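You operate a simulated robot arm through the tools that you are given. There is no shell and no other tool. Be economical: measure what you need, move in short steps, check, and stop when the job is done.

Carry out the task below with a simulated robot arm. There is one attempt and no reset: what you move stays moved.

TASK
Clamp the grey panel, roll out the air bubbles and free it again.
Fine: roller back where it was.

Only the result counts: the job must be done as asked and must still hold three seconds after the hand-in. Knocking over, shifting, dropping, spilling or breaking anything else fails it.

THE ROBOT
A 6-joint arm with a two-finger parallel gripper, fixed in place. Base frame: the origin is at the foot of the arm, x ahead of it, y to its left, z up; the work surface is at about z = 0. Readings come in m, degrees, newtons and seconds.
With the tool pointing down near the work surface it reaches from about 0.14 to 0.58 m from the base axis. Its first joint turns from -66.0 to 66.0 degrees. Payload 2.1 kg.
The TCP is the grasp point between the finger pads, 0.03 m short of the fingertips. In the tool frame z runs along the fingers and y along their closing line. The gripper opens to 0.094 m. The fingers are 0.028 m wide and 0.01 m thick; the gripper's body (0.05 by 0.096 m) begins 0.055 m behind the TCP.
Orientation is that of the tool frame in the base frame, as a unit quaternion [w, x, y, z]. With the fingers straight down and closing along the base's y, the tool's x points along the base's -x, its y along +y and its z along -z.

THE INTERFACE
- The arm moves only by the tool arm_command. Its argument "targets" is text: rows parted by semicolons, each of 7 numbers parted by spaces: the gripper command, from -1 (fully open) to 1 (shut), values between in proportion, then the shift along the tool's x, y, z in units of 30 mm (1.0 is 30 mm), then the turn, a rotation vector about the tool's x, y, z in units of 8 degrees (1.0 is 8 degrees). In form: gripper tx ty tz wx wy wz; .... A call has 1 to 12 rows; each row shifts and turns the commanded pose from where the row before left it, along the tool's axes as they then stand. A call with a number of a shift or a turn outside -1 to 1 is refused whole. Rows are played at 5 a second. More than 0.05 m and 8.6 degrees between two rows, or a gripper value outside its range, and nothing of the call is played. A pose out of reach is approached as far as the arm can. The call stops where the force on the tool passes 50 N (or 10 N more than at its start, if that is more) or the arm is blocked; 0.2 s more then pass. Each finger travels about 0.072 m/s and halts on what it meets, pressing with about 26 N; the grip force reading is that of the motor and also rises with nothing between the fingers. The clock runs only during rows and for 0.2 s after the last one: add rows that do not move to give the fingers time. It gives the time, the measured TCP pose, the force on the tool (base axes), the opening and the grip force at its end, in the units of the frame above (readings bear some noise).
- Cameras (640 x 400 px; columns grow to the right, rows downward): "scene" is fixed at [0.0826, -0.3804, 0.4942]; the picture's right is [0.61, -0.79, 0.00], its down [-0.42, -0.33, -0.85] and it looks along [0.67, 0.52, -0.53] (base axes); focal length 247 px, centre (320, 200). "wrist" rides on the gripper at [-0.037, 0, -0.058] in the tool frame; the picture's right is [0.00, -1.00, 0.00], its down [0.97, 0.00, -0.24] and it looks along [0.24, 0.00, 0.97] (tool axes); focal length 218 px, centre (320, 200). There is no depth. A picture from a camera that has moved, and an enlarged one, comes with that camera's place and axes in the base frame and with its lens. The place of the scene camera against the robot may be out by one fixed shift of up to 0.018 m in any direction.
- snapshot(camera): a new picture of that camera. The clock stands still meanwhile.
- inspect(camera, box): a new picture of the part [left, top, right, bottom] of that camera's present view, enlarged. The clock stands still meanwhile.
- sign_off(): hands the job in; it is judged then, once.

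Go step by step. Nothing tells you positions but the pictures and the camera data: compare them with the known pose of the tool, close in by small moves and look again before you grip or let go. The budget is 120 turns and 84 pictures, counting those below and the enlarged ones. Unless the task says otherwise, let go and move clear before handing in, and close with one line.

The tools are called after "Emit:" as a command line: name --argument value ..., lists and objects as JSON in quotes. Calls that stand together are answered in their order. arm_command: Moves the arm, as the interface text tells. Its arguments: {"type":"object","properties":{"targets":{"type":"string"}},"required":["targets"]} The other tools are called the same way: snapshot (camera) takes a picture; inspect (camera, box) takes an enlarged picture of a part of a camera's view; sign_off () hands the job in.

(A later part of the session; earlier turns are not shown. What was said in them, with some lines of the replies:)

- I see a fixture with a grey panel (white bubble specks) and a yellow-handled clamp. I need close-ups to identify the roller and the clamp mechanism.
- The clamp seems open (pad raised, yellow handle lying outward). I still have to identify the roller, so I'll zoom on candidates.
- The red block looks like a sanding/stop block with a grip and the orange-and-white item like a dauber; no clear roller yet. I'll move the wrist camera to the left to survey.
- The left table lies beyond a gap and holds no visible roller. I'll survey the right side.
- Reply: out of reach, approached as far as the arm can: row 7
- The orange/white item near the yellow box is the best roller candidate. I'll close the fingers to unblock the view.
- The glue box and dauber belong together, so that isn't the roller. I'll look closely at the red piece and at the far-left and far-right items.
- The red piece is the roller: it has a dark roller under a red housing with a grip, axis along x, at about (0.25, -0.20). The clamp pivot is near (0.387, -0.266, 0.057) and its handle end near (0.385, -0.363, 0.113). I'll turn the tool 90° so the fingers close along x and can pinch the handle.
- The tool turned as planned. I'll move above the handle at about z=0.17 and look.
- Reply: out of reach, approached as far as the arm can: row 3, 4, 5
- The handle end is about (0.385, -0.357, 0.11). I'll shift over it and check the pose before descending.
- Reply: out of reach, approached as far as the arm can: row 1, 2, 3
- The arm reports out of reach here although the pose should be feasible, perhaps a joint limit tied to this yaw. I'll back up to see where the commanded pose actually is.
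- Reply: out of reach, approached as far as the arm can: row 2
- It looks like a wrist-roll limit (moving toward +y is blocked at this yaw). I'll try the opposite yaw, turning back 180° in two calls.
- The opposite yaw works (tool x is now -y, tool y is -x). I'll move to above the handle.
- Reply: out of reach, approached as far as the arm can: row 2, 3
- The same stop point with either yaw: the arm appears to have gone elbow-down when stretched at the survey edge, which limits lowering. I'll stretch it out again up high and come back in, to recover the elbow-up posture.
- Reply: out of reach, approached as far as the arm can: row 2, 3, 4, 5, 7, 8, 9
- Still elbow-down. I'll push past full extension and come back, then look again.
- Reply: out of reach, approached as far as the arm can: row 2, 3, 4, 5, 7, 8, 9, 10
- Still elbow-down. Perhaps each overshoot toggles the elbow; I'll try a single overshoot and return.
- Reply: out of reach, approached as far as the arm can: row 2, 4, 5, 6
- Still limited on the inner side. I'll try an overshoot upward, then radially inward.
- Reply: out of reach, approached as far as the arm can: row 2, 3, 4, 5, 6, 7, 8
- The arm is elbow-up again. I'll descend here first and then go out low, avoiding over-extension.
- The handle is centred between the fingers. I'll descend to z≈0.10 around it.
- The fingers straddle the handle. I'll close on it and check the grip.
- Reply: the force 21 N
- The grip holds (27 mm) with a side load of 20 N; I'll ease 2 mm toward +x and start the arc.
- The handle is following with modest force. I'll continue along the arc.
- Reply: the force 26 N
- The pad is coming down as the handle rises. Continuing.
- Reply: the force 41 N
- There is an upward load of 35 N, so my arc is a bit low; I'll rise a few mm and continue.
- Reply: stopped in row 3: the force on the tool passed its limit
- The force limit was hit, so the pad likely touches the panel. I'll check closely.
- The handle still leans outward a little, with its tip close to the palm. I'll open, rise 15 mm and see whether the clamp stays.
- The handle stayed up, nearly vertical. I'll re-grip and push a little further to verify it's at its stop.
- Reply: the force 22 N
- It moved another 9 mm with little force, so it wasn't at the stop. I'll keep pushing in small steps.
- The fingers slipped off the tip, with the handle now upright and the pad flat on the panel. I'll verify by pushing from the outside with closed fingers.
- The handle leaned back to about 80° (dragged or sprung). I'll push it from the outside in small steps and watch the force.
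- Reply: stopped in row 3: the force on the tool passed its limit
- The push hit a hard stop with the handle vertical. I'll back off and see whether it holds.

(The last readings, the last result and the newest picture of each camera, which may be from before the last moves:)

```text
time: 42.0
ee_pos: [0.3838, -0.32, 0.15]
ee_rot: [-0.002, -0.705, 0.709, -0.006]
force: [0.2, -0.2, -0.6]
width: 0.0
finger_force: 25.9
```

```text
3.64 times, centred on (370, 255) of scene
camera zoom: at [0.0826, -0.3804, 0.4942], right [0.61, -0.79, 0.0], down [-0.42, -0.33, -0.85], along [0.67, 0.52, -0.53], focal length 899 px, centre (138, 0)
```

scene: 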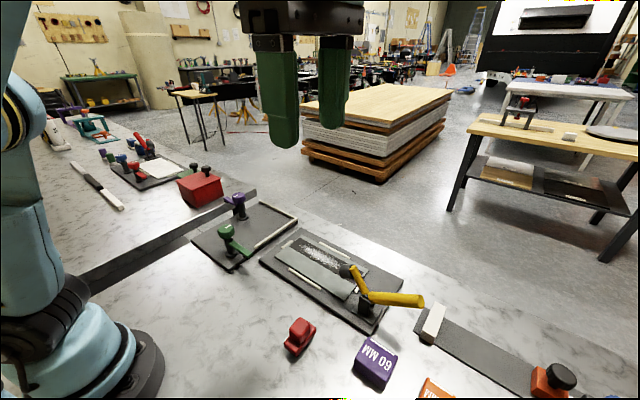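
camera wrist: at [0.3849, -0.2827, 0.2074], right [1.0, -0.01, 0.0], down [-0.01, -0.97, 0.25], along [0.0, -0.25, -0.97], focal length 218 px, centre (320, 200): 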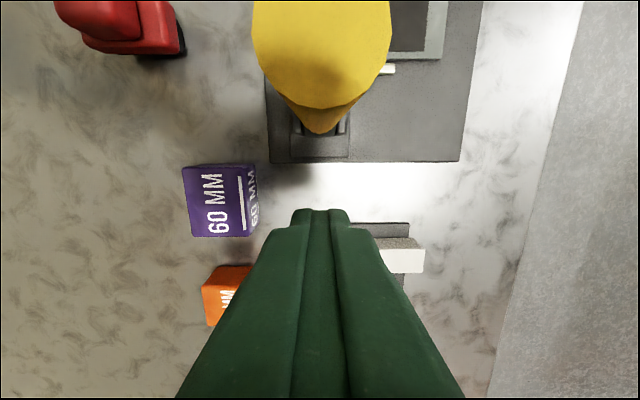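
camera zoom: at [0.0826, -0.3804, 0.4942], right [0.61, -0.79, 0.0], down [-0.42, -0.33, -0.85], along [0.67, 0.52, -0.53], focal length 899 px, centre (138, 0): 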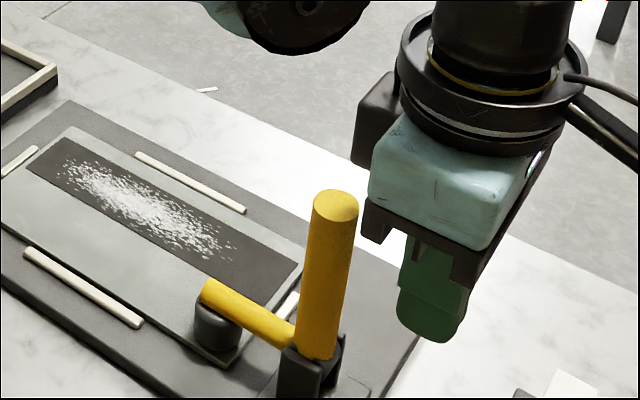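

The clamp snapped over: the handle leans slightly inward, the arm is down and the pad sits on the panel. Next I'll go above the roller and turn the tool back.

Emit:
arm_command --targets "-0.3 0 0 -1 0 0 0;-0.3 0 0 -0.7 0 0 0;-0.3 -0.4 0.88 0 0 0 0;-0.3 -0.8 0.88 0 0 0 0;-0.3 -0.8 0.88 0 0 0 0;-0.3 -0.8 0.88 0 0 0 0;-0.3 -0.8 0.88 0 0 0 0;-0.3 -0.4 0 0 0 0 0"

Emit:
arm_command --targets "-0.3 0 0 0 0 0 1;-0.3 0 0 0 0 0 1;-0.3 0 0 0 0 0 1;-0.3 0 0 0 0 0 1;-0.3 0 0 0 0 0 1;-0.3 0 0 0 0 0 1;-0.3 0 0 0 0 0 1;-0.3 0 0 0 0 0 1;-0.3 0 0 0 0 0 1;-0.3 0 0 0 0 0 1;-0.3 0 0 0 0 0 1;-0.3 0 0 0 0 0 0.2"

Emit:
snapshot --camera "wrist"

Emit:
inspect --camera "scene" --box '[220, 200, 420, 380]'

```text
time: 43.8
ee_pos: [0.2516, -0.2007, 0.1997]
ee_rot: [-0.002, -0.704, 0.71, -0.006]
force: [0.1, -1.1, 0.0]
width: 0.0613
finger_force: 0.1
```

```text
time: 46.4
ee_pos: [0.2515, -0.1986, 0.2001]
ee_rot: [0.003, 0.001, 1.0, -0.006]
force: [0.6, 0.1, -0.4]
width: 0.0611
finger_force: 0.2
```

```text
40 pictures are left
camera wrist: at [0.2896, -0.1983, 0.2569], right [0.0, -1.0, 0.01], down [-0.97, 0.01, 0.24], along [-0.24, -0.01, -0.97], focal length 218 px, centre (320, 200)
```

wrist: 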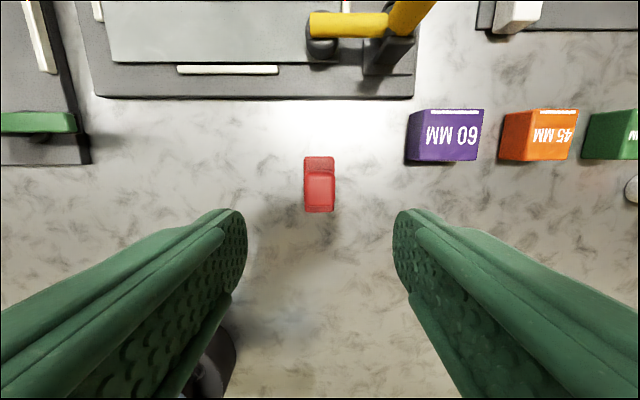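

```text
2.22 times, centred on (320, 290) of scene
camera zoom: at [0.0826, -0.3804, 0.4942], right [0.61, -0.79, 0.0], down [-0.42, -0.33, -0.85], along [0.67, 0.52, -0.53], focal length 550 px, centre (320, 0)
```

zoom: 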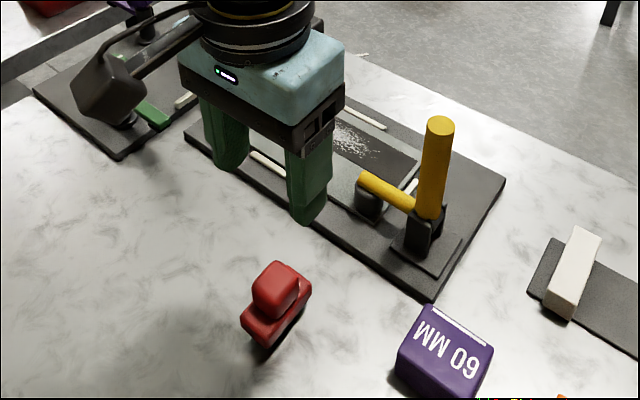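

The roller is centred between the fingers at about (0.25, -0.20). I'll descend partway, levelling the tool slightly, and look.

Emit:
arm_command --targets "-0.3 0 -0.04 0.9 -0.09 0 0;-0.3 0 0 0.9 0 0 0;-0.3 0 0 0.9 0 0 0;-0.3 0 0 0.5 0 0 0"

Emit:
snapshot --camera "wrist"

Emit:
inspect --camera "scene" --box '[260, 270, 350, 370]'

```text
time: 47.4
ee_pos: [0.2537, -0.2007, 0.1029]
ee_rot: [0.003, 0.0, 1.0, 0.0]
force: [-0.2, 0.2, -0.4]
width: 0.061
finger_force: 0.1
```

```text
38 pictures are left
camera wrist: at [0.2907, -0.201, 0.1606], right [0.0, -1.0, 0.0], down [-0.97, 0.0, 0.24], along [-0.24, 0.0, -0.97], focal length 218 px, centre (320, 200)
```

wrist: 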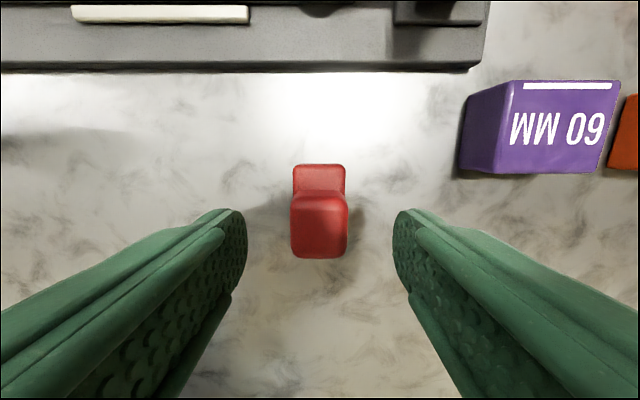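

```text
4.00 times, centred on (305, 320) of scene
camera zoom: at [0.0826, -0.3804, 0.4942], right [0.61, -0.79, 0.0], down [-0.42, -0.33, -0.85], along [0.67, 0.52, -0.53], focal length 989 px, centre (380, -280)
```

zoom: 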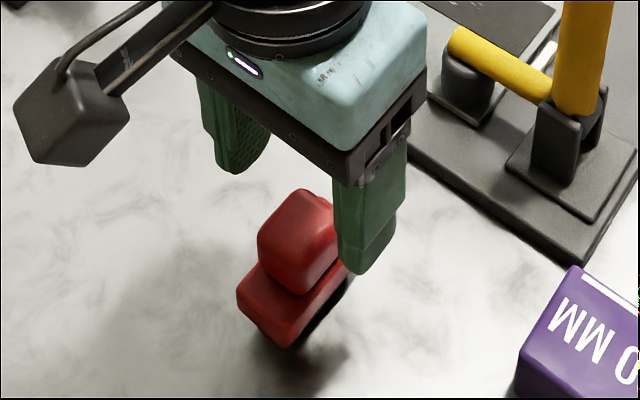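

Centred. I'll lower so the fingertips end around z=0.038, beside the grip, and close.

Emit:
arm_command --targets "-0.3 0 0 0.6 0 0 0;-0.3 0 0 0.56 0 0 0;1 0 0 0 0 0 0;1 0 0 0 0 0 0;1 0 0 0 0 0 0;1 0 0 0 0 0 0"

Emit:
inspect --camera "scene" --box '[260, 270, 350, 370]'

```text
time: 48.8
ee_pos: [0.253, -0.2001, 0.0683]
ee_rot: [0.002, 0.0, 1.0, 0.001]
force: [-0.3, -0.6, -0.4]
width: 0.0293
finger_force: 26.3
```

```text
4.00 times, centred on (305, 320) of scene
camera zoom: at [0.0826, -0.3804, 0.4942], right [0.61, -0.79, 0.0], down [-0.42, -0.33, -0.85], along [0.67, 0.52, -0.53], focal length 989 px, centre (380, -280)
```

zoom: 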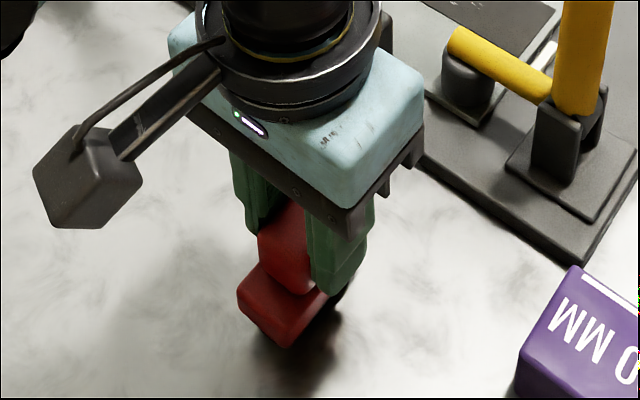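

The roller is held (29.3 mm) at TCP (0.253, -0.200, 0.068), my return pose. I'll lift it and carry it over the left end of the bubble strip at about (0.442, -0.02).

Emit:
arm_command --targets "1 0 0 -0.5 0 0 0;1 0 0 -1 0 0 0;1 0 0 -1 0 0 0;1 0 0 -1 0 0 0"

Emit:
arm_command --targets "1 -0.9 0.857 0 0 0 0;1 -0.9 0.857 0 0 0 0;1 -0.9 0.857 0 0 0 0;1 -0.9 0.857 0 0 0 0;1 -0.9 0.857 0 0 0 0;1 -0.9 0.857 0 0 0 0;1 -0.9 0.857 0 0 0 0;1 0 0 0 0 0 0"

Emit:
snapshot --camera "wrist"

Emit:
inspect --camera "scene" --box '[220, 150, 420, 340]'

```text
time: 49.8
ee_pos: [0.2517, -0.2017, 0.1748]
ee_rot: [0.002, 0.0, 1.0, 0.0]
force: [0.6, 1.0, -0.9]
width: 0.0295
finger_force: 25.8
```

```text
time: 51.6
ee_pos: [0.4413, -0.0192, 0.1748]
ee_rot: [0.002, 0.0, 1.0, 0.0]
force: [-0.2, 0.8, -0.7]
width: 0.0294
finger_force: 26.3
```

```text
35 pictures are left
camera wrist: at [0.4781, -0.0201, 0.2325], right [0.0, -1.0, 0.0], down [-0.97, 0.0, 0.24], along [-0.24, 0.0, -0.97], focal length 218 px, centre (320, 200)
```

wrist: 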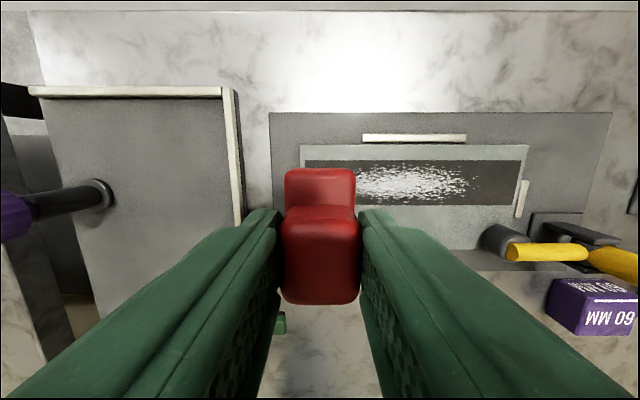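

```text
2.11 times, centred on (320, 245) of scene
camera zoom: at [0.0826, -0.3804, 0.4942], right [0.61, -0.79, 0.0], down [-0.42, -0.33, -0.85], along [0.67, 0.52, -0.53], focal length 521 px, centre (320, 105)
```

zoom: 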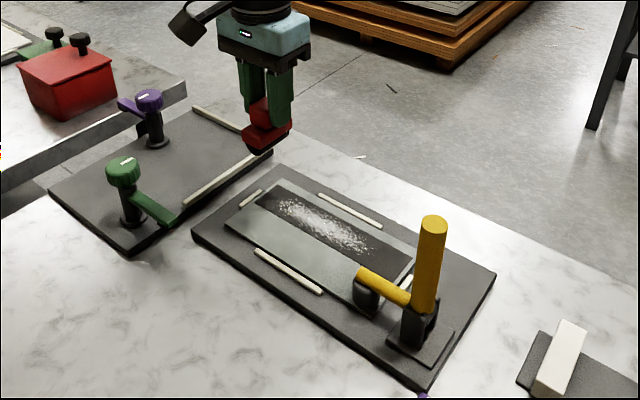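

The roller is over the strip's left end, x=0.441 on the strip's centre line. I'll descend to just above the panel.

Emit:
arm_command --targets "1 0 0 0.9 0 0 0;1 0 0 0.9 0 0 0;1 0 0 0.9 0 0 0;1 0 0 0.1 0 0 0;1 0 0 0 0 0 0"

Emit:
arm_command --targets "1 0 0 0.07 0 0 0;1 0 0 0 0 0 0"

Emit:
arm_command --targets "1 0 0 0.07 0 0 0;1 0 0 0 0 0 0"

```text
time: 52.8
ee_pos: [0.4414, -0.0197, 0.0893]
ee_rot: [0.003, 0.0, 1.0, 0.0]
force: [0.7, -1.1, -1.5]
width: 0.0292
finger_force: 25.9
```

```text
time: 53.4
ee_pos: [0.4418, -0.0213, 0.0885]
ee_rot: [0.002, 0.0, 1.0, 0.0]
force: [0.4, 0.7, -0.7]
width: 0.0296
finger_force: 26.1
```

```text
time: 54.0
ee_pos: [0.442, -0.0193, 0.0866]
ee_rot: [0.001, 0.0, 1.0, 0.0]
force: [-0.6, -0.3, 15.2]
width: 0.0292
finger_force: 25.8
```

Contact with 15 N. I'll roll toward the clamp side, checking force midway.

Emit:
arm_command --targets "1 0 -0.3 0 0 0 0;1 0 -0.3 0 0 0 0;1 0 -0.3 0 0 0 0;1 0 -0.3 0 0 0 0;1 0 -0.3 0 0 0 0"

Emit:
inspect --camera "scene" --box '[250, 200, 410, 320]'

```text
time: 55.2
ee_pos: [0.4419, -0.0652, 0.0855]
ee_rot: [0.002, 0.0, 1.0, 0.0]
force: [-0.1, 9.9, 28.0]
width: 0.0295
finger_force: 25.9
```

```text
3.33 times, centred on (330, 260) of scene
camera zoom: at [0.0825, -0.3804, 0.4942], right [0.61, -0.79, 0.0], down [-0.42, -0.33, -0.85], along [0.67, 0.52, -0.53], focal length 824 px, centre (287, 0)
```

zoom: 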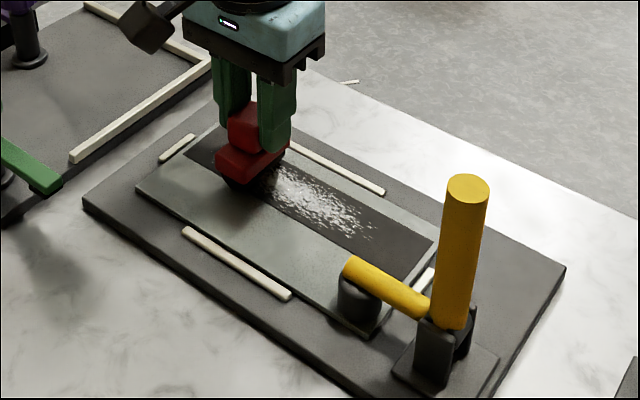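

It's working: the strip behind the roller is clear. I'll ease the pressure slightly and continue.

Emit:
arm_command --targets "1 0 -0.3 -0.02 0 0 0;1 0 -0.3 0 0 0 0;1 0 -0.3 0 0 0 0;1 0 -0.3 0 0 0 0;1 0 -0.3 0 0 0 0;1 0 -0.3 0 0 0 0;1 0 -0.3 0 0 0 0"

Emit:
arm_command --targets "1 0 -0.3 0 0 0 0;1 0 -0.3 0 0 0 0;1 0 -0.3 0 0 0 0;1 0 -0.3 0 0 0 0;1 0 -0.3 0 0 0 0;1 0 -0.3 0 0 0 0;1 0 -0.3 0 0 0 0"

Emit:
inspect --camera "scene" --box '[250, 200, 410, 320]'

```text
time: 56.8
ee_pos: [0.4428, -0.1295, 0.0852]
ee_rot: [0.002, 0.001, 1.0, 0.0]
force: [-0.1, 0.6, -1.6]
width: 0.0292
finger_force: 25.8
```

```text
time: 58.4
ee_pos: [0.4419, -0.1925, 0.0867]
ee_rot: [0.003, 0.0, 1.0, 0.0]
force: [0.8, -0.4, -2.1]
width: 0.0293
finger_force: 26.3
```

```text
3.33 times, centred on (330, 260) of scene
camera zoom: at [0.0826, -0.3804, 0.4942], right [0.61, -0.79, 0.0], down [-0.42, -0.33, -0.85], along [0.67, 0.52, -0.53], focal length 824 px, centre (287, 0)
```

zoom: 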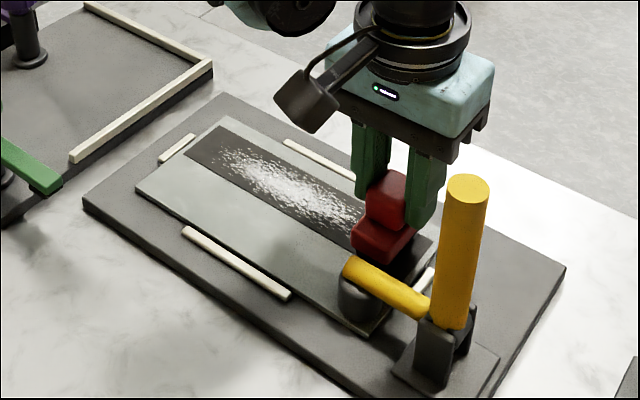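

The bubbles are still there and the contact force was lost partway. I'll press again here and roll back with smaller checks.

Emit:
arm_command --targets "1 0 0 0.04 0 0 0;1 0 0 0 0 0 0"

Emit:
inspect --camera "scene" --box '[330, 220, 390, 280]'

```text
time: 59.0
ee_pos: [0.4417, -0.1913, 0.0852]
ee_rot: [0.003, 0.0, 1.0, 0.0]
force: [0.4, -0.4, -2.3]
width: 0.0291
finger_force: 26.4
```

```text
6.67 times, centred on (360, 250) of scene
camera zoom: at [0.0826, -0.3804, 0.4942], right [0.61, -0.79, 0.0], down [-0.42, -0.33, -0.85], along [0.67, 0.52, -0.53], focal length 1649 px, centre (53, -133)
```

zoom: 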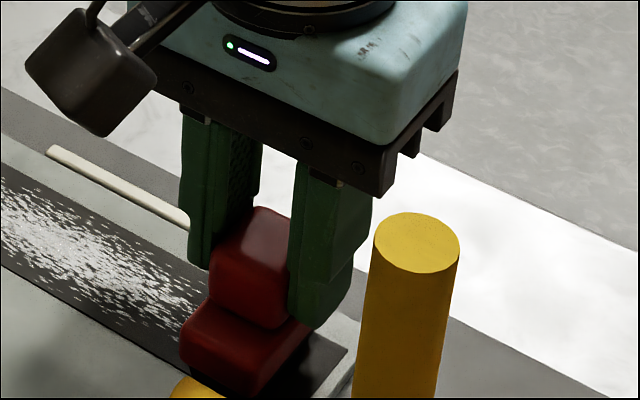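

Emit:
arm_command --targets "1 0 0 0.04 0 0 0;1 0 0 0 0 0 0"

Emit:
arm_command --targets "1 0 0 0.03 0 0 0;1 0 0 0 0 0 0"

```text
time: 59.6
ee_pos: [0.4427, -0.1921, 0.0854]
ee_rot: [0.001, 0.0, 1.0, 0.0]
force: [-3.4, 2.1, 19.3]
width: 0.0292
finger_force: 26.1
```

```text
time: 60.2
ee_pos: [0.4426, -0.1906, 0.0844]
ee_rot: [0.002, -0.001, 1.0, -0.001]
force: [-1.1, 1.0, 48.1]
width: 0.0294
finger_force: 25.8
```

48 N is too much; I'll ease up 0.7 mm and roll back in +y, checking the force often.

Emit:
arm_command --targets "1 0 0 -0.023 0 0 0;1 0 0.2 0 0 0 0;1 0 0.2 0 0 0 0;1 0 0.2 0 0 0 0"

```text
time: 61.2
ee_pos: [0.4424, -0.1737, 0.0826]
ee_rot: [0.003, 0.001, 1.0, -0.002]
force: [0.0, -13.8, 38.8]
width: 0.0296
finger_force: 26.2
```

Emit:
arm_command --targets "1 0 0.2 -0.01 0 0 0;1 0 0.2 0 0 0 0;1 0 0.2 0 0 0 0"

Emit:
inspect --camera "scene" --box '[250, 200, 410, 320]'

```text
time: 62.0
ee_pos: [0.4425, -0.1558, 0.0838]
ee_rot: [0.003, 0.0, 1.0, 0.0]
force: [-0.5, -9.3, 23.7]
width: 0.0292
finger_force: 26.4
```

```text
3.33 times, centred on (330, 260) of scene
camera zoom: at [0.0825, -0.3804, 0.4942], right [0.61, -0.79, 0.0], down [-0.42, -0.33, -0.85], along [0.67, 0.52, -0.53], focal length 824 px, centre (287, 0)
```

zoom: 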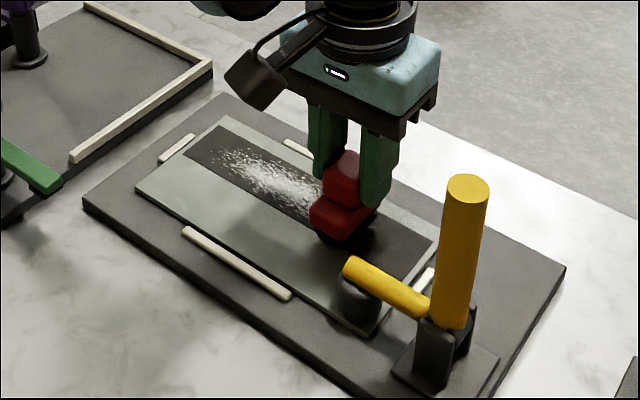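

Good, force 24 N. Continuing in +y.

Emit:
arm_command --targets "1 0 0.2 0 0 0 0;1 0 0.2 0 0 0 0;1 0 0.2 0 0 0 0"

Emit:
arm_command --targets "1 0 0.2 0 0 0 0;1 0 0.2 0 0 0 0;1 0 0.2 0 0 0 0"

Emit:
inspect --camera "scene" --box '[250, 200, 410, 320]'

```text
time: 62.8
ee_pos: [0.443, -0.1384, 0.0854]
ee_rot: [0.002, 0.001, 1.0, -0.001]
force: [-0.4, -14.5, 46.9]
width: 0.0294
finger_force: 25.9
```

```text
time: 63.6
ee_pos: [0.4434, -0.1201, 0.0849]
ee_rot: [0.003, 0.0, 1.0, 0.0]
force: [0.5, -10.4, 30.0]
width: 0.0295
finger_force: 26.0
```

```text
3.33 times, centred on (330, 260) of scene
camera zoom: at [0.0825, -0.3804, 0.4942], right [0.61, -0.79, 0.0], down [-0.42, -0.33, -0.85], along [0.67, 0.52, -0.53], focal length 824 px, centre (287, 0)
```

zoom: 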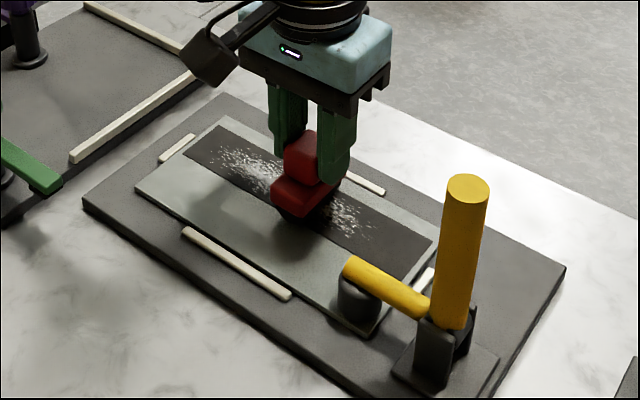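

The bubbles may only clear after a complete pressed stroke; I'll continue to the left end.

Emit:
arm_command --targets "1 0 0.2 0 0 0 0;1 0 0.2 0 0 0 0;1 0 0.2 0 0 0 0;1 0 0.2 0 0 0 0"

Emit:
arm_command --targets "1 0 0.2 0 0 0 0;1 0 0.2 0 0 0 0;1 0 0.2 0 0 0 0;1 0 0.2 0 0 0 0"

Emit:
inspect --camera "scene" --box '[250, 200, 410, 320]'

```text
time: 64.6
ee_pos: [0.4418, -0.096, 0.0848]
ee_rot: [0.003, 0.0, 1.0, -0.002]
force: [-0.2, -12.7, 38.8]
width: 0.0294
finger_force: 25.7
```

```text
time: 65.6
ee_pos: [0.4414, -0.073, 0.0844]
ee_rot: [0.003, 0.0, 1.0, -0.001]
force: [1.4, -12.0, 36.4]
width: 0.0295
finger_force: 25.6
```

```text
3.33 times, centred on (330, 260) of scene
camera zoom: at [0.0824, -0.3804, 0.4942], right [0.61, -0.79, 0.0], down [-0.42, -0.33, -0.85], along [0.67, 0.52, -0.53], focal length 824 px, centre (287, 0)
```

zoom: 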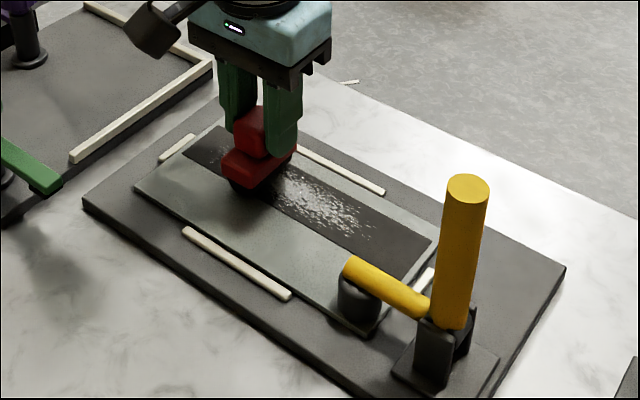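

Emit:
arm_command --targets "1 0 0.2 0 0 0 0;1 0 0.2 0 0 0 0;1 0 0.2 0 0 0 0;1 0 0.2 0 0 0 0;1 0 0.2 0 0 0 0"

Emit:
arm_command --targets "1 0 0.2 0 0 0 0;1 0 0.2 0 0 0 0;1 0 0.2 0 0 0 0;1 0 0.2 0 0 0 0;1 0 0.2 0 0 0 0"

Emit:
inspect --camera "scene" --box '[250, 200, 410, 320]'

```text
time: 66.8
ee_pos: [0.4424, -0.0403, 0.0853]
ee_rot: [0.003, 0.0, 1.0, 0.0]
force: [0.2, -8.4, 25.0]
width: 0.0298
finger_force: 27.0
```

```text
time: 68.0
ee_pos: [0.4429, -0.0112, 0.0844]
ee_rot: [0.003, 0.0, 1.0, 0.0]
force: [-0.1, -6.3, 15.1]
width: 0.0296
finger_force: 26.3
```

```text
3.33 times, centred on (330, 260) of scene
camera zoom: at [0.0825, -0.3804, 0.4942], right [0.61, -0.79, 0.0], down [-0.42, -0.33, -0.85], along [0.67, 0.52, -0.53], focal length 824 px, centre (287, 0)
```

zoom: 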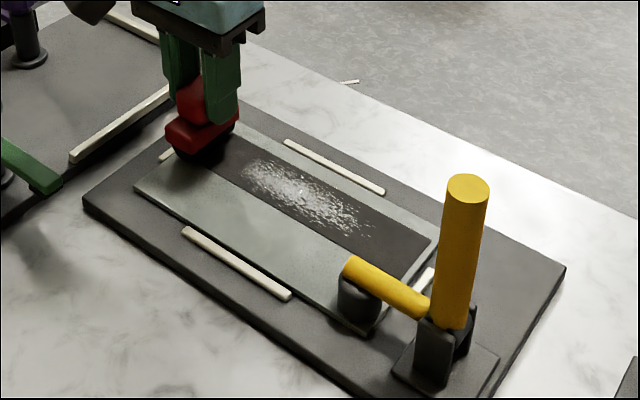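

The left end of the speckle seems cleared. I'll look with the wrist camera at what remains.

Emit:
inspect --camera "wrist" --box '[280, 60, 640, 285]'

```text
1.78 times, centred on (460, 172) of wrist
camera zoom: at [0.4791, -0.0119, 0.1424], right [0.0, -1.0, 0.0], down [-0.97, 0.0, 0.24], along [-0.24, 0.0, -0.97], focal length 388 px, centre (71, 249)
```

zoom: 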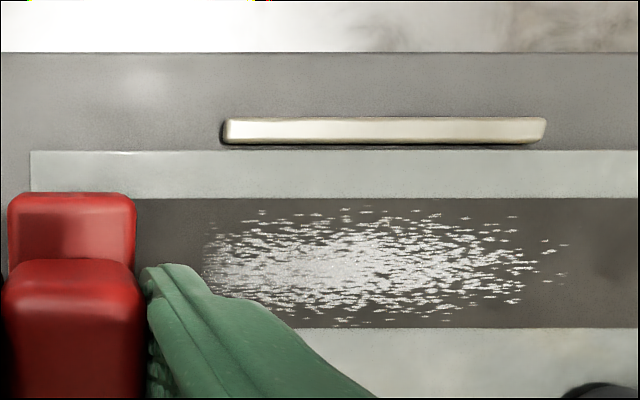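

The strip is cleared exactly where it was pressed on both passes (y > -0.06), so each stretch seems to need two pressed passes. I'll roll again toward -y keeping pressure.

Emit:
arm_command --targets "1 0 -0.2 0.01 0 0 0;1 0 -0.2 0 0 0 0;1 0 -0.2 0 0 0 0;1 0 -0.2 0 0 0 0;1 0 -0.2 0 0 0 0"

Emit:
arm_command --targets "1 0 -0.2 0 0 0 0;1 0 -0.2 0 0 0 0;1 0 -0.2 0 0 0 0;1 0 -0.2 0 0 0 0"

```text
time: 69.2
ee_pos: [0.4432, -0.0407, 0.0836]
ee_rot: [0.002, 0.0, 1.0, 0.0]
force: [-0.9, 9.4, 23.2]
width: 0.0296
finger_force: 25.6
```

```text
time: 70.2
ee_pos: [0.4428, -0.0658, 0.0844]
ee_rot: [0.003, 0.0, 1.0, -0.001]
force: [1.6, 9.4, 24.3]
width: 0.0297
finger_force: 25.9
```

Emit:
arm_command --targets "1 0 -0.2 0 0 0 0;1 0 -0.2 0 0 0 0;1 0 -0.2 0 0 0 0;1 0 -0.2 0 0 0 0"

Emit:
arm_command --targets "1 0 -0.2 0 0 0 0;1 0 -0.2 0 0 0 0;1 0 -0.2 0 0 0 0;1 0 -0.2 0 0 0 0"

Emit:
inspect --camera "scene" --box '[250, 200, 410, 320]'

```text
time: 71.2
ee_pos: [0.4418, -0.0887, 0.084]
ee_rot: [0.003, -0.001, 1.0, 0.001]
force: [-0.1, 7.4, 20.7]
width: 0.0298
finger_force: 25.8
```

```text
time: 72.2
ee_pos: [0.4425, -0.1119, 0.0855]
ee_rot: [0.001, -0.001, 1.0, 0.0]
force: [-2.1, 12.0, 34.0]
width: 0.0297
finger_force: 26.3
```

```text
3.33 times, centred on (330, 260) of scene
camera zoom: at [0.0825, -0.3804, 0.4942], right [0.61, -0.79, 0.0], down [-0.42, -0.33, -0.85], along [0.67, 0.52, -0.53], focal length 824 px, centre (287, 0)
```

zoom: 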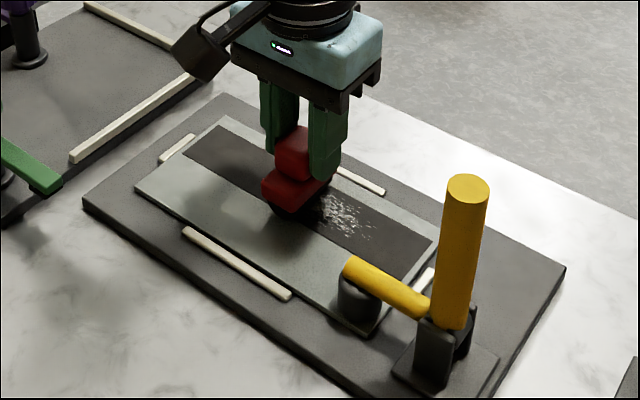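

Clear behind the roller now. I'll continue toward the clamp end.

Emit:
arm_command --targets "1 0 -0.2 0 0 0 0;1 0 -0.2 0 0 0 0;1 0 -0.2 0 0 0 0;1 0 -0.2 0 0 0 0"

Emit:
arm_command --targets "1 0 -0.2 0 0 0 0;1 0 -0.2 0 0 0 0;1 0 -0.2 0 0 0 0;1 0 -0.2 0 0 0 0"

Emit:
arm_command --targets "1 0 -0.2 0 0 0 0;1 0 -0.2 0 0 0 0;1 0 -0.2 0 0 0 0;1 0 -0.2 0 0 0 0;1 0 -0.2 0 0 0 0"

Emit:
inspect --camera "scene" --box '[250, 200, 410, 320]'

```text
time: 72.7
ee_pos: [0.4423, -0.1197, 0.0852]
ee_rot: [0.002, -0.001, 1.0, 0.001]
force: [0.3, 2.4, 15.2]
width: 0.0295
finger_force: 26.4
stopped in row 2: the force on the tool passed its limit (the readings are from after the stop); the commanded pose is now the measured one
```

```text
time: 73.7
ee_pos: [0.4429, -0.1453, 0.0843]
ee_rot: [0.002, -0.001, 1.0, 0.001]
force: [-0.1, 5.4, 14.0]
width: 0.0296
finger_force: 26.1
```

```text
time: 74.9
ee_pos: [0.4426, -0.1753, 0.0845]
ee_rot: [0.003, 0.0, 1.0, 0.002]
force: [-0.4, 14.0, 40.9]
width: 0.0297
finger_force: 25.8
```

```text
3.33 times, centred on (330, 260) of scene
camera zoom: at [0.0824, -0.3803, 0.4943], right [0.61, -0.79, 0.0], down [-0.42, -0.33, -0.85], along [0.67, 0.52, -0.53], focal length 824 px, centre (287, 0)
```

zoom: 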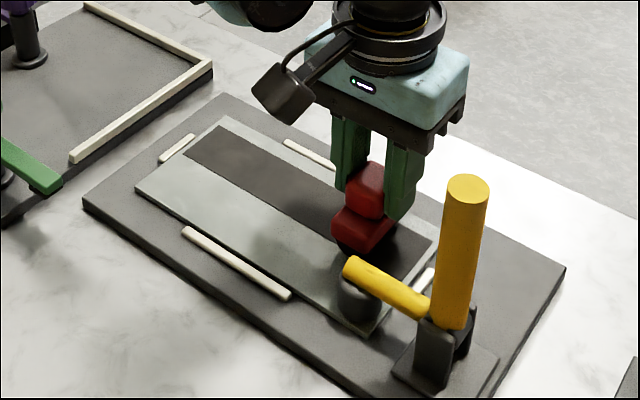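

All clear behind the roller. I'll finish the stroke to the clamp end with slightly less pressure, then lift and look.

Emit:
arm_command --targets "1 0 -0.2 -0.015 0 0 0;1 0 -0.2 0 0 0 0;1 0 -0.2 0 0 0 0;1 0 -0.2 0 0 0 0"

Emit:
arm_command --targets "1 0 0 -0.5 0 0 0;1 0 0 -1 0 0 0;1 0 0 -1 0 0 0;1 0 0 -0.8 0 0 0;1 0 1 0 0 0 0;1 0 1 0 0 0 0"

Emit:
inspect --camera "scene" --box '[250, 200, 410, 320]'

Emit:
snapshot --camera "wrist"

```text
time: 75.9
ee_pos: [0.4432, -0.1982, 0.0833]
ee_rot: [0.003, -0.001, 1.0, 0.001]
force: [-0.7, 8.6, 23.1]
width: 0.0297
finger_force: 25.6
```

```text
time: 77.3
ee_pos: [0.4436, -0.1401, 0.1835]
ee_rot: [0.002, 0.0, 1.0, 0.002]
force: [-0.2, 0.5, -1.1]
width: 0.0297
finger_force: 26.2
```

```text
3.33 times, centred on (330, 260) of scene
camera zoom: at [0.0826, -0.3805, 0.4942], right [0.61, -0.79, 0.0], down [-0.42, -0.33, -0.85], along [0.67, 0.52, -0.53], focal length 824 px, centre (287, 0)
```

zoom: 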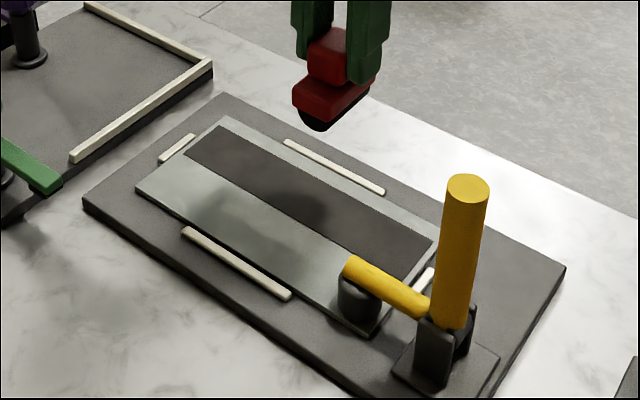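

```text
22 pictures are left
camera wrist: at [0.4806, -0.14, 0.2421], right [0.0, -1.0, 0.0], down [-0.97, 0.0, 0.24], along [-0.24, 0.0, -0.97], focal length 218 px, centre (320, 200)
```

wrist: 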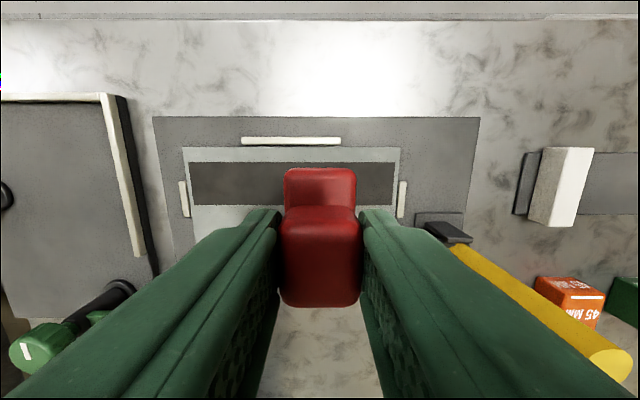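

The panel is bubble-free. I'll carry the roller back to its original spot, passing x first to stay clear of the clamp handle.

Emit:
arm_command --targets "1 0.908 0 0 0 0 0;1 0.908 0 0 0 0 0;1 0.908 0 0 0 0 0;1 0.908 0 0 0 0 0;1 0.908 -0.66 0 0 0 0;1 0.908 -0.67 0 0 0 0;1 0.908 -0.67 0 0 0 0;1 0 0 0 0 0 0"

```text
time: 79.1
ee_pos: [0.2521, -0.1993, 0.1827]
ee_rot: [0.002, 0.0, 1.0, 0.0]
force: [-0.4, 0.4, -1.0]
width: 0.0297
finger_force: 26.0
```

Emit:
arm_command --targets "1 -0.02 0 0.95 0 0 0;1 0 0 0.95 0 0 0;1 0 0 0.95 0 0 0;1 0 0 0.7 0 0 0;1 0 0 0 0 0 0"

Emit:
inspect --camera "scene" --box '[260, 270, 350, 370]'

```text
time: 80.3
ee_pos: [0.2534, -0.1967, 0.0755]
ee_rot: [0.002, -0.001, 1.0, 0.001]
force: [0.5, 0.4, -1.1]
width: 0.0296
finger_force: 25.8
```

```text
4.00 times, centred on (305, 320) of scene
camera zoom: at [0.0826, -0.3804, 0.4942], right [0.61, -0.79, 0.0], down [-0.42, -0.33, -0.85], along [0.67, 0.52, -0.53], focal length 989 px, centre (380, -280)
```

zoom: 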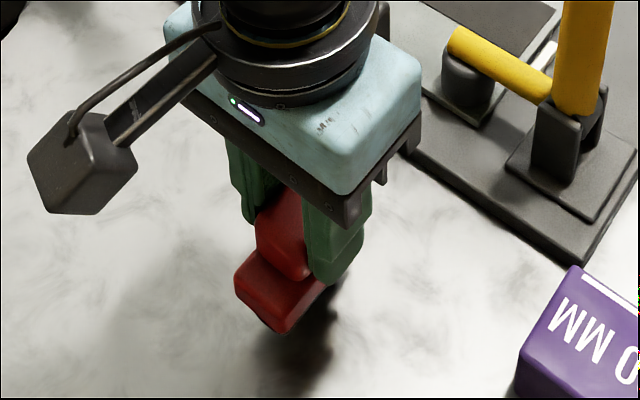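

About 8 mm to go. I'll lower in small steps until light contact, nudging y by -2 mm.

Emit:
arm_command --targets "1 0 -0.06 0.1 0 0 0;1 0 0 0.07 0 0 0;1 0 0 0 0 0 0;1 0 0 0 0 0 0"

Emit:
arm_command --targets "1 0 0 0.05 0 0 0;1 0 0 0 0 0 0"

```text
time: 81.3
ee_pos: [0.2531, -0.2007, 0.0708]
ee_rot: [0.003, 0.001, 1.0, 0.002]
force: [0.5, -1.2, -0.9]
width: 0.0299
finger_force: 26.2
```

```text
time: 81.9
ee_pos: [0.2545, -0.2011, 0.0689]
ee_rot: [0.004, -0.001, 1.0, 0.001]
force: [-0.1, 0.5, -1.1]
width: 0.0297
finger_force: 26.4
```

Emit:
arm_command --targets "1 0 0 0.05 0 0 0;1 0 0 0 0 0 0"

Emit:
arm_command --targets "1 0 0 0.04 0 0 0;1 0 0 0 0 0 0"

```text
time: 82.5
ee_pos: [0.2538, -0.2014, 0.0679]
ee_rot: [0.003, 0.0, 1.0, 0.0]
force: [0.2, -0.8, -2.0]
width: 0.0295
finger_force: 26.1
```

```text
time: 83.1
ee_pos: [0.2534, -0.2014, 0.067]
ee_rot: [0.003, -0.001, 1.0, 0.002]
force: [0.3, 3.0, 20.1]
width: 0.0296
finger_force: 26.2
```

The roller touches the table. I'll ease the load and open the fingers slowly.

Emit:
arm_command --targets "1 0 0 -0.025 0 0 0;0.2 0 0 0 0 0 0;-0.1 0 0 0 0 0 0;-0.3 0 0 0 0 0 0;-0.3 0 0 0 0 0 0"

Emit:
arm_command --targets "-0.3 0 0 -0.6 0 0 0;-0.3 0 0 -1 0 0 0;-0.3 0 0 -1 0 0 0;-0.3 0 0 -1 0 0 0;-0.3 0 0 -0.8 0 0 0"

Emit:
snapshot --camera "wrist"

Emit:
inspect --camera "scene" --box '[270, 305, 334, 369]'

```text
time: 84.3
ee_pos: [0.2535, -0.2026, 0.0677]
ee_rot: [0.003, -0.001, 1.0, 0.001]
force: [0.1, 0.1, 0.4]
width: 0.061
finger_force: 0.0
```

```text
time: 85.5
ee_pos: [0.2522, -0.2018, 0.1991]
ee_rot: [0.003, -0.001, 1.0, 0.0]
force: [0.5, 0.4, -0.5]
width: 0.0611
finger_force: 0.1
```

```text
20 pictures are left
camera wrist: at [0.2898, -0.2026, 0.2571], right [0.0, -1.0, 0.0], down [-0.97, 0.0, 0.24], along [-0.24, 0.0, -0.97], focal length 218 px, centre (320, 200)
```

wrist: 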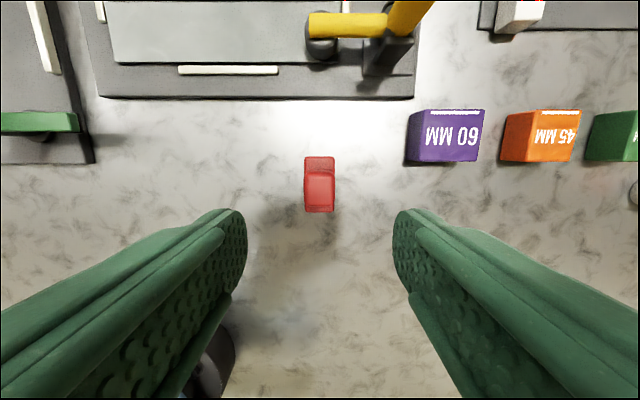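

```text
6.25 times, centred on (302, 337) of scene
camera zoom: at [0.0826, -0.3804, 0.4942], right [0.61, -0.79, 0.0], down [-0.42, -0.33, -0.85], along [0.67, 0.52, -0.53], focal length 1546 px, centre (432, -656)
```

zoom: 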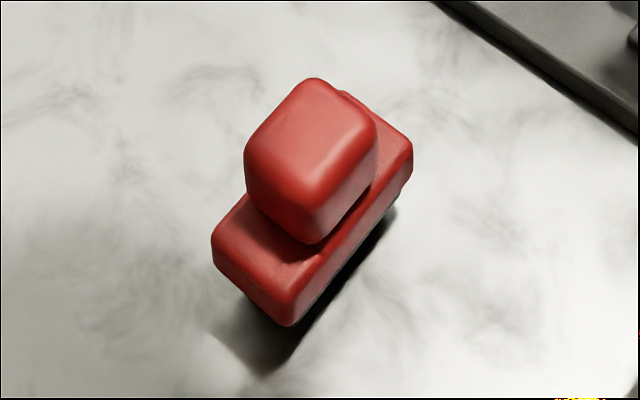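

The roller is back within about 1 mm. Now to free the panel: with closed fingers I'll go to the inner (+y) side of the handle and push it outward.

Emit:
arm_command --targets "1 0 0.5 0 0 0 0;1 -0.9 0.3 0 0 0 0;1 -0.9 0 0 0 0 0;1 -0.9 0 0 0 0 0;1 -0.9 0 0 0 0 0;1 -0.87 0 0 0 0 0;1 0 0 0.8 0 0 0;1 0 0 0.8 0 0 0;1 0 0 0 0 0 0"

Emit:
inspect --camera "scene" --box '[300, 190, 440, 320]'

Emit:
snapshot --camera "wrist"

```text
time: 87.5
ee_pos: [0.3871, -0.1774, 0.1507]
ee_rot: [0.002, -0.001, 1.0, 0.001]
force: [0.3, 0.4, -0.1]
width: 0.0
finger_force: 26.2
```

```text
3.08 times, centred on (370, 255) of scene
camera zoom: at [0.0826, -0.3804, 0.4942], right [0.61, -0.79, 0.0], down [-0.42, -0.33, -0.85], along [0.67, 0.52, -0.53], focal length 761 px, centre (166, 31)
```

zoom: 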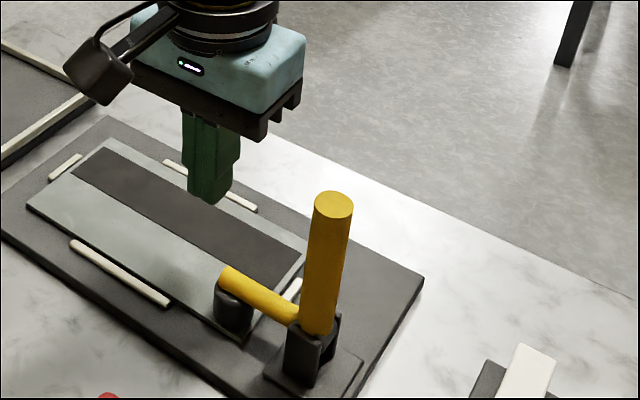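

```text
17 pictures are left
camera wrist: at [0.4241, -0.1774, 0.208], right [0.0, -1.0, 0.0], down [-0.97, 0.0, 0.24], along [-0.24, 0.0, -0.97], focal length 218 px, centre (320, 200)
```

wrist: 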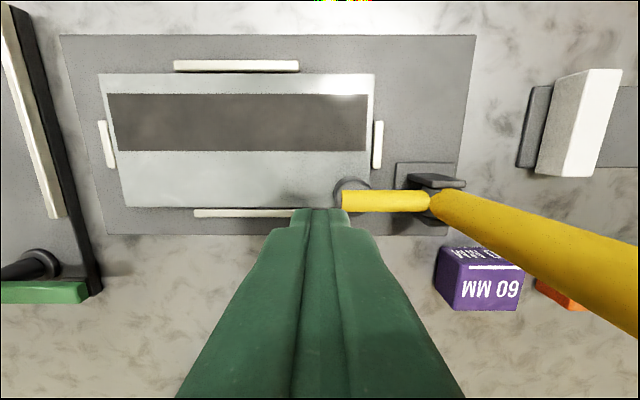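

Fingers are aligned with the handle (x≈0.387). I'll push toward -y in small steps.

Emit:
arm_command --targets "1 0 -0.6 0 0 0 0;1 0 -0.6 0 0 0 0;1 0 -0.25 0 0 0 0;1 0 -0.25 0 0 0 0;1 0 -0.25 0 0 0 0;1 0 -0.25 0 0 0 0"

```text
time: 88.9
ee_pos: [0.3876, -0.2416, 0.1512]
ee_rot: [0.001, -0.001, 1.0, 0.002]
force: [-1.2, 0.8, -0.5]
width: 0.0
finger_force: 25.9
```

Emit:
arm_command --targets "1 0 -0.15 0 0 0 0;1 0 -0.15 0 0 0 0;1 0 -0.15 0 0 0 0;1 0 -0.15 0 0 0 0"

Emit:
inspect --camera "scene" --box '[300, 190, 440, 320]'

```text
time: 89.9
ee_pos: [0.3866, -0.261, 0.1512]
ee_rot: [0.003, -0.001, 1.0, 0.001]
force: [2.4, 2.2, 0.7]
width: 0.0
finger_force: 26.2
```

```text
3.08 times, centred on (370, 255) of scene
camera zoom: at [0.0826, -0.3804, 0.4942], right [0.61, -0.79, 0.0], down [-0.42, -0.33, -0.85], along [0.67, 0.52, -0.53], focal length 761 px, centre (166, 31)
```

zoom: 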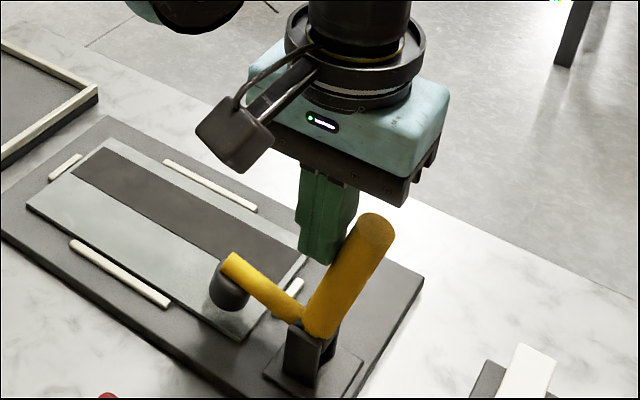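

The clamp has released and the pad is lifting. I'll keep pushing outward and slightly down towards the original open angle.

Emit:
arm_command --targets "1 0 -0.3 0 0 0 0;1 0 -0.3 0 0 0 0;1 0 -0.3 0.1 0 0 0;1 0 -0.3 0.1 0 0 0;1 0 -0.3 0.15 0 0 0;1 0 -0.2 0.15 0 0 0"

Emit:
inspect --camera "scene" --box '[300, 190, 440, 320]'

```text
time: 91.3
ee_pos: [0.3876, -0.3113, 0.1364]
ee_rot: [0.003, -0.001, 1.0, 0.0]
force: [0.0, 1.1, 0.6]
width: 0.0001
finger_force: 26.1
```

```text
3.08 times, centred on (370, 255) of scene
camera zoom: at [0.0826, -0.3804, 0.4942], right [0.61, -0.79, 0.0], down [-0.42, -0.33, -0.85], along [0.67, 0.52, -0.53], focal length 761 px, centre (166, 31)
```

zoom: 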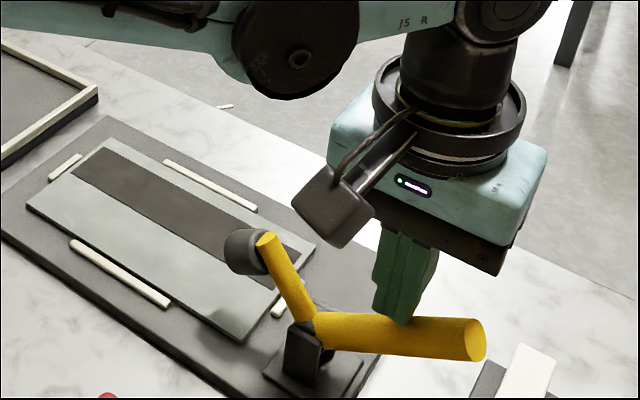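

The clamp is open again, like at the start. I'll rise and retreat inward, then do a final check.

Emit:
arm_command --targets "1 0 0 -0.8 0 0 0;1 0 0 -0.9 0 0 0;1 0 0 -0.7 0 0 0;1 0.3 0.9 0 0 0 0;0 0.3 0.9 -0.3 0 0 0;-0.5 0.3 0.9 -0.3 0 0 0;-1 0.3 0.9 -0.3 0 0 0;-1 0 0.9 0 0 0 0"

Emit:
snapshot --camera "wrist"

Emit:
snapshot --camera "scene"

```text
time: 93.1
ee_pos: [0.3501, -0.1758, 0.2361]
ee_rot: [0.003, -0.001, 1.0, 0.001]
force: [0.5, -0.3, 0.3]
width: 0.0939
finger_force: 0.1
```

```text
14 pictures are left
camera wrist: at [0.3874, -0.1777, 0.2931], right [0.0, -1.0, 0.0], down [-0.97, 0.0, 0.24], along [-0.24, 0.0, -0.97], focal length 218 px, centre (320, 200)
```

wrist: 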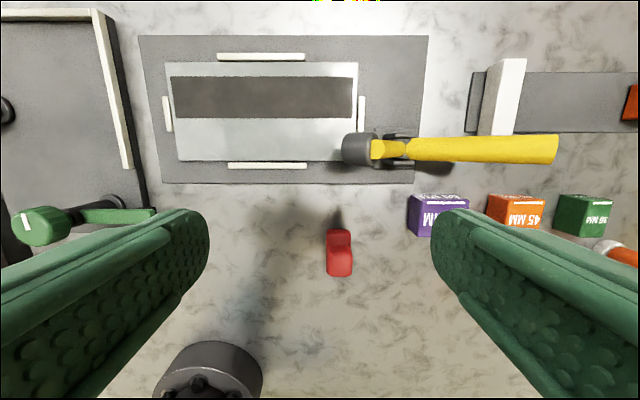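

```text
13 pictures are left
```

scene: 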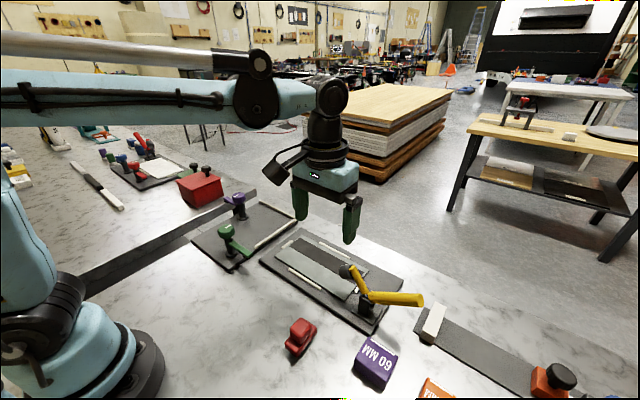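

The panel is bubble-free, the clamp is open, the roller is back in place and the rest looks as it did at the start. I'll hand in.

Emit:
sign_off

```text
The job is handed in.
```

The grey panel was clamped, rolled free of air bubbles and unclamped again, and the roller is back within about 1 mm of where it stood.
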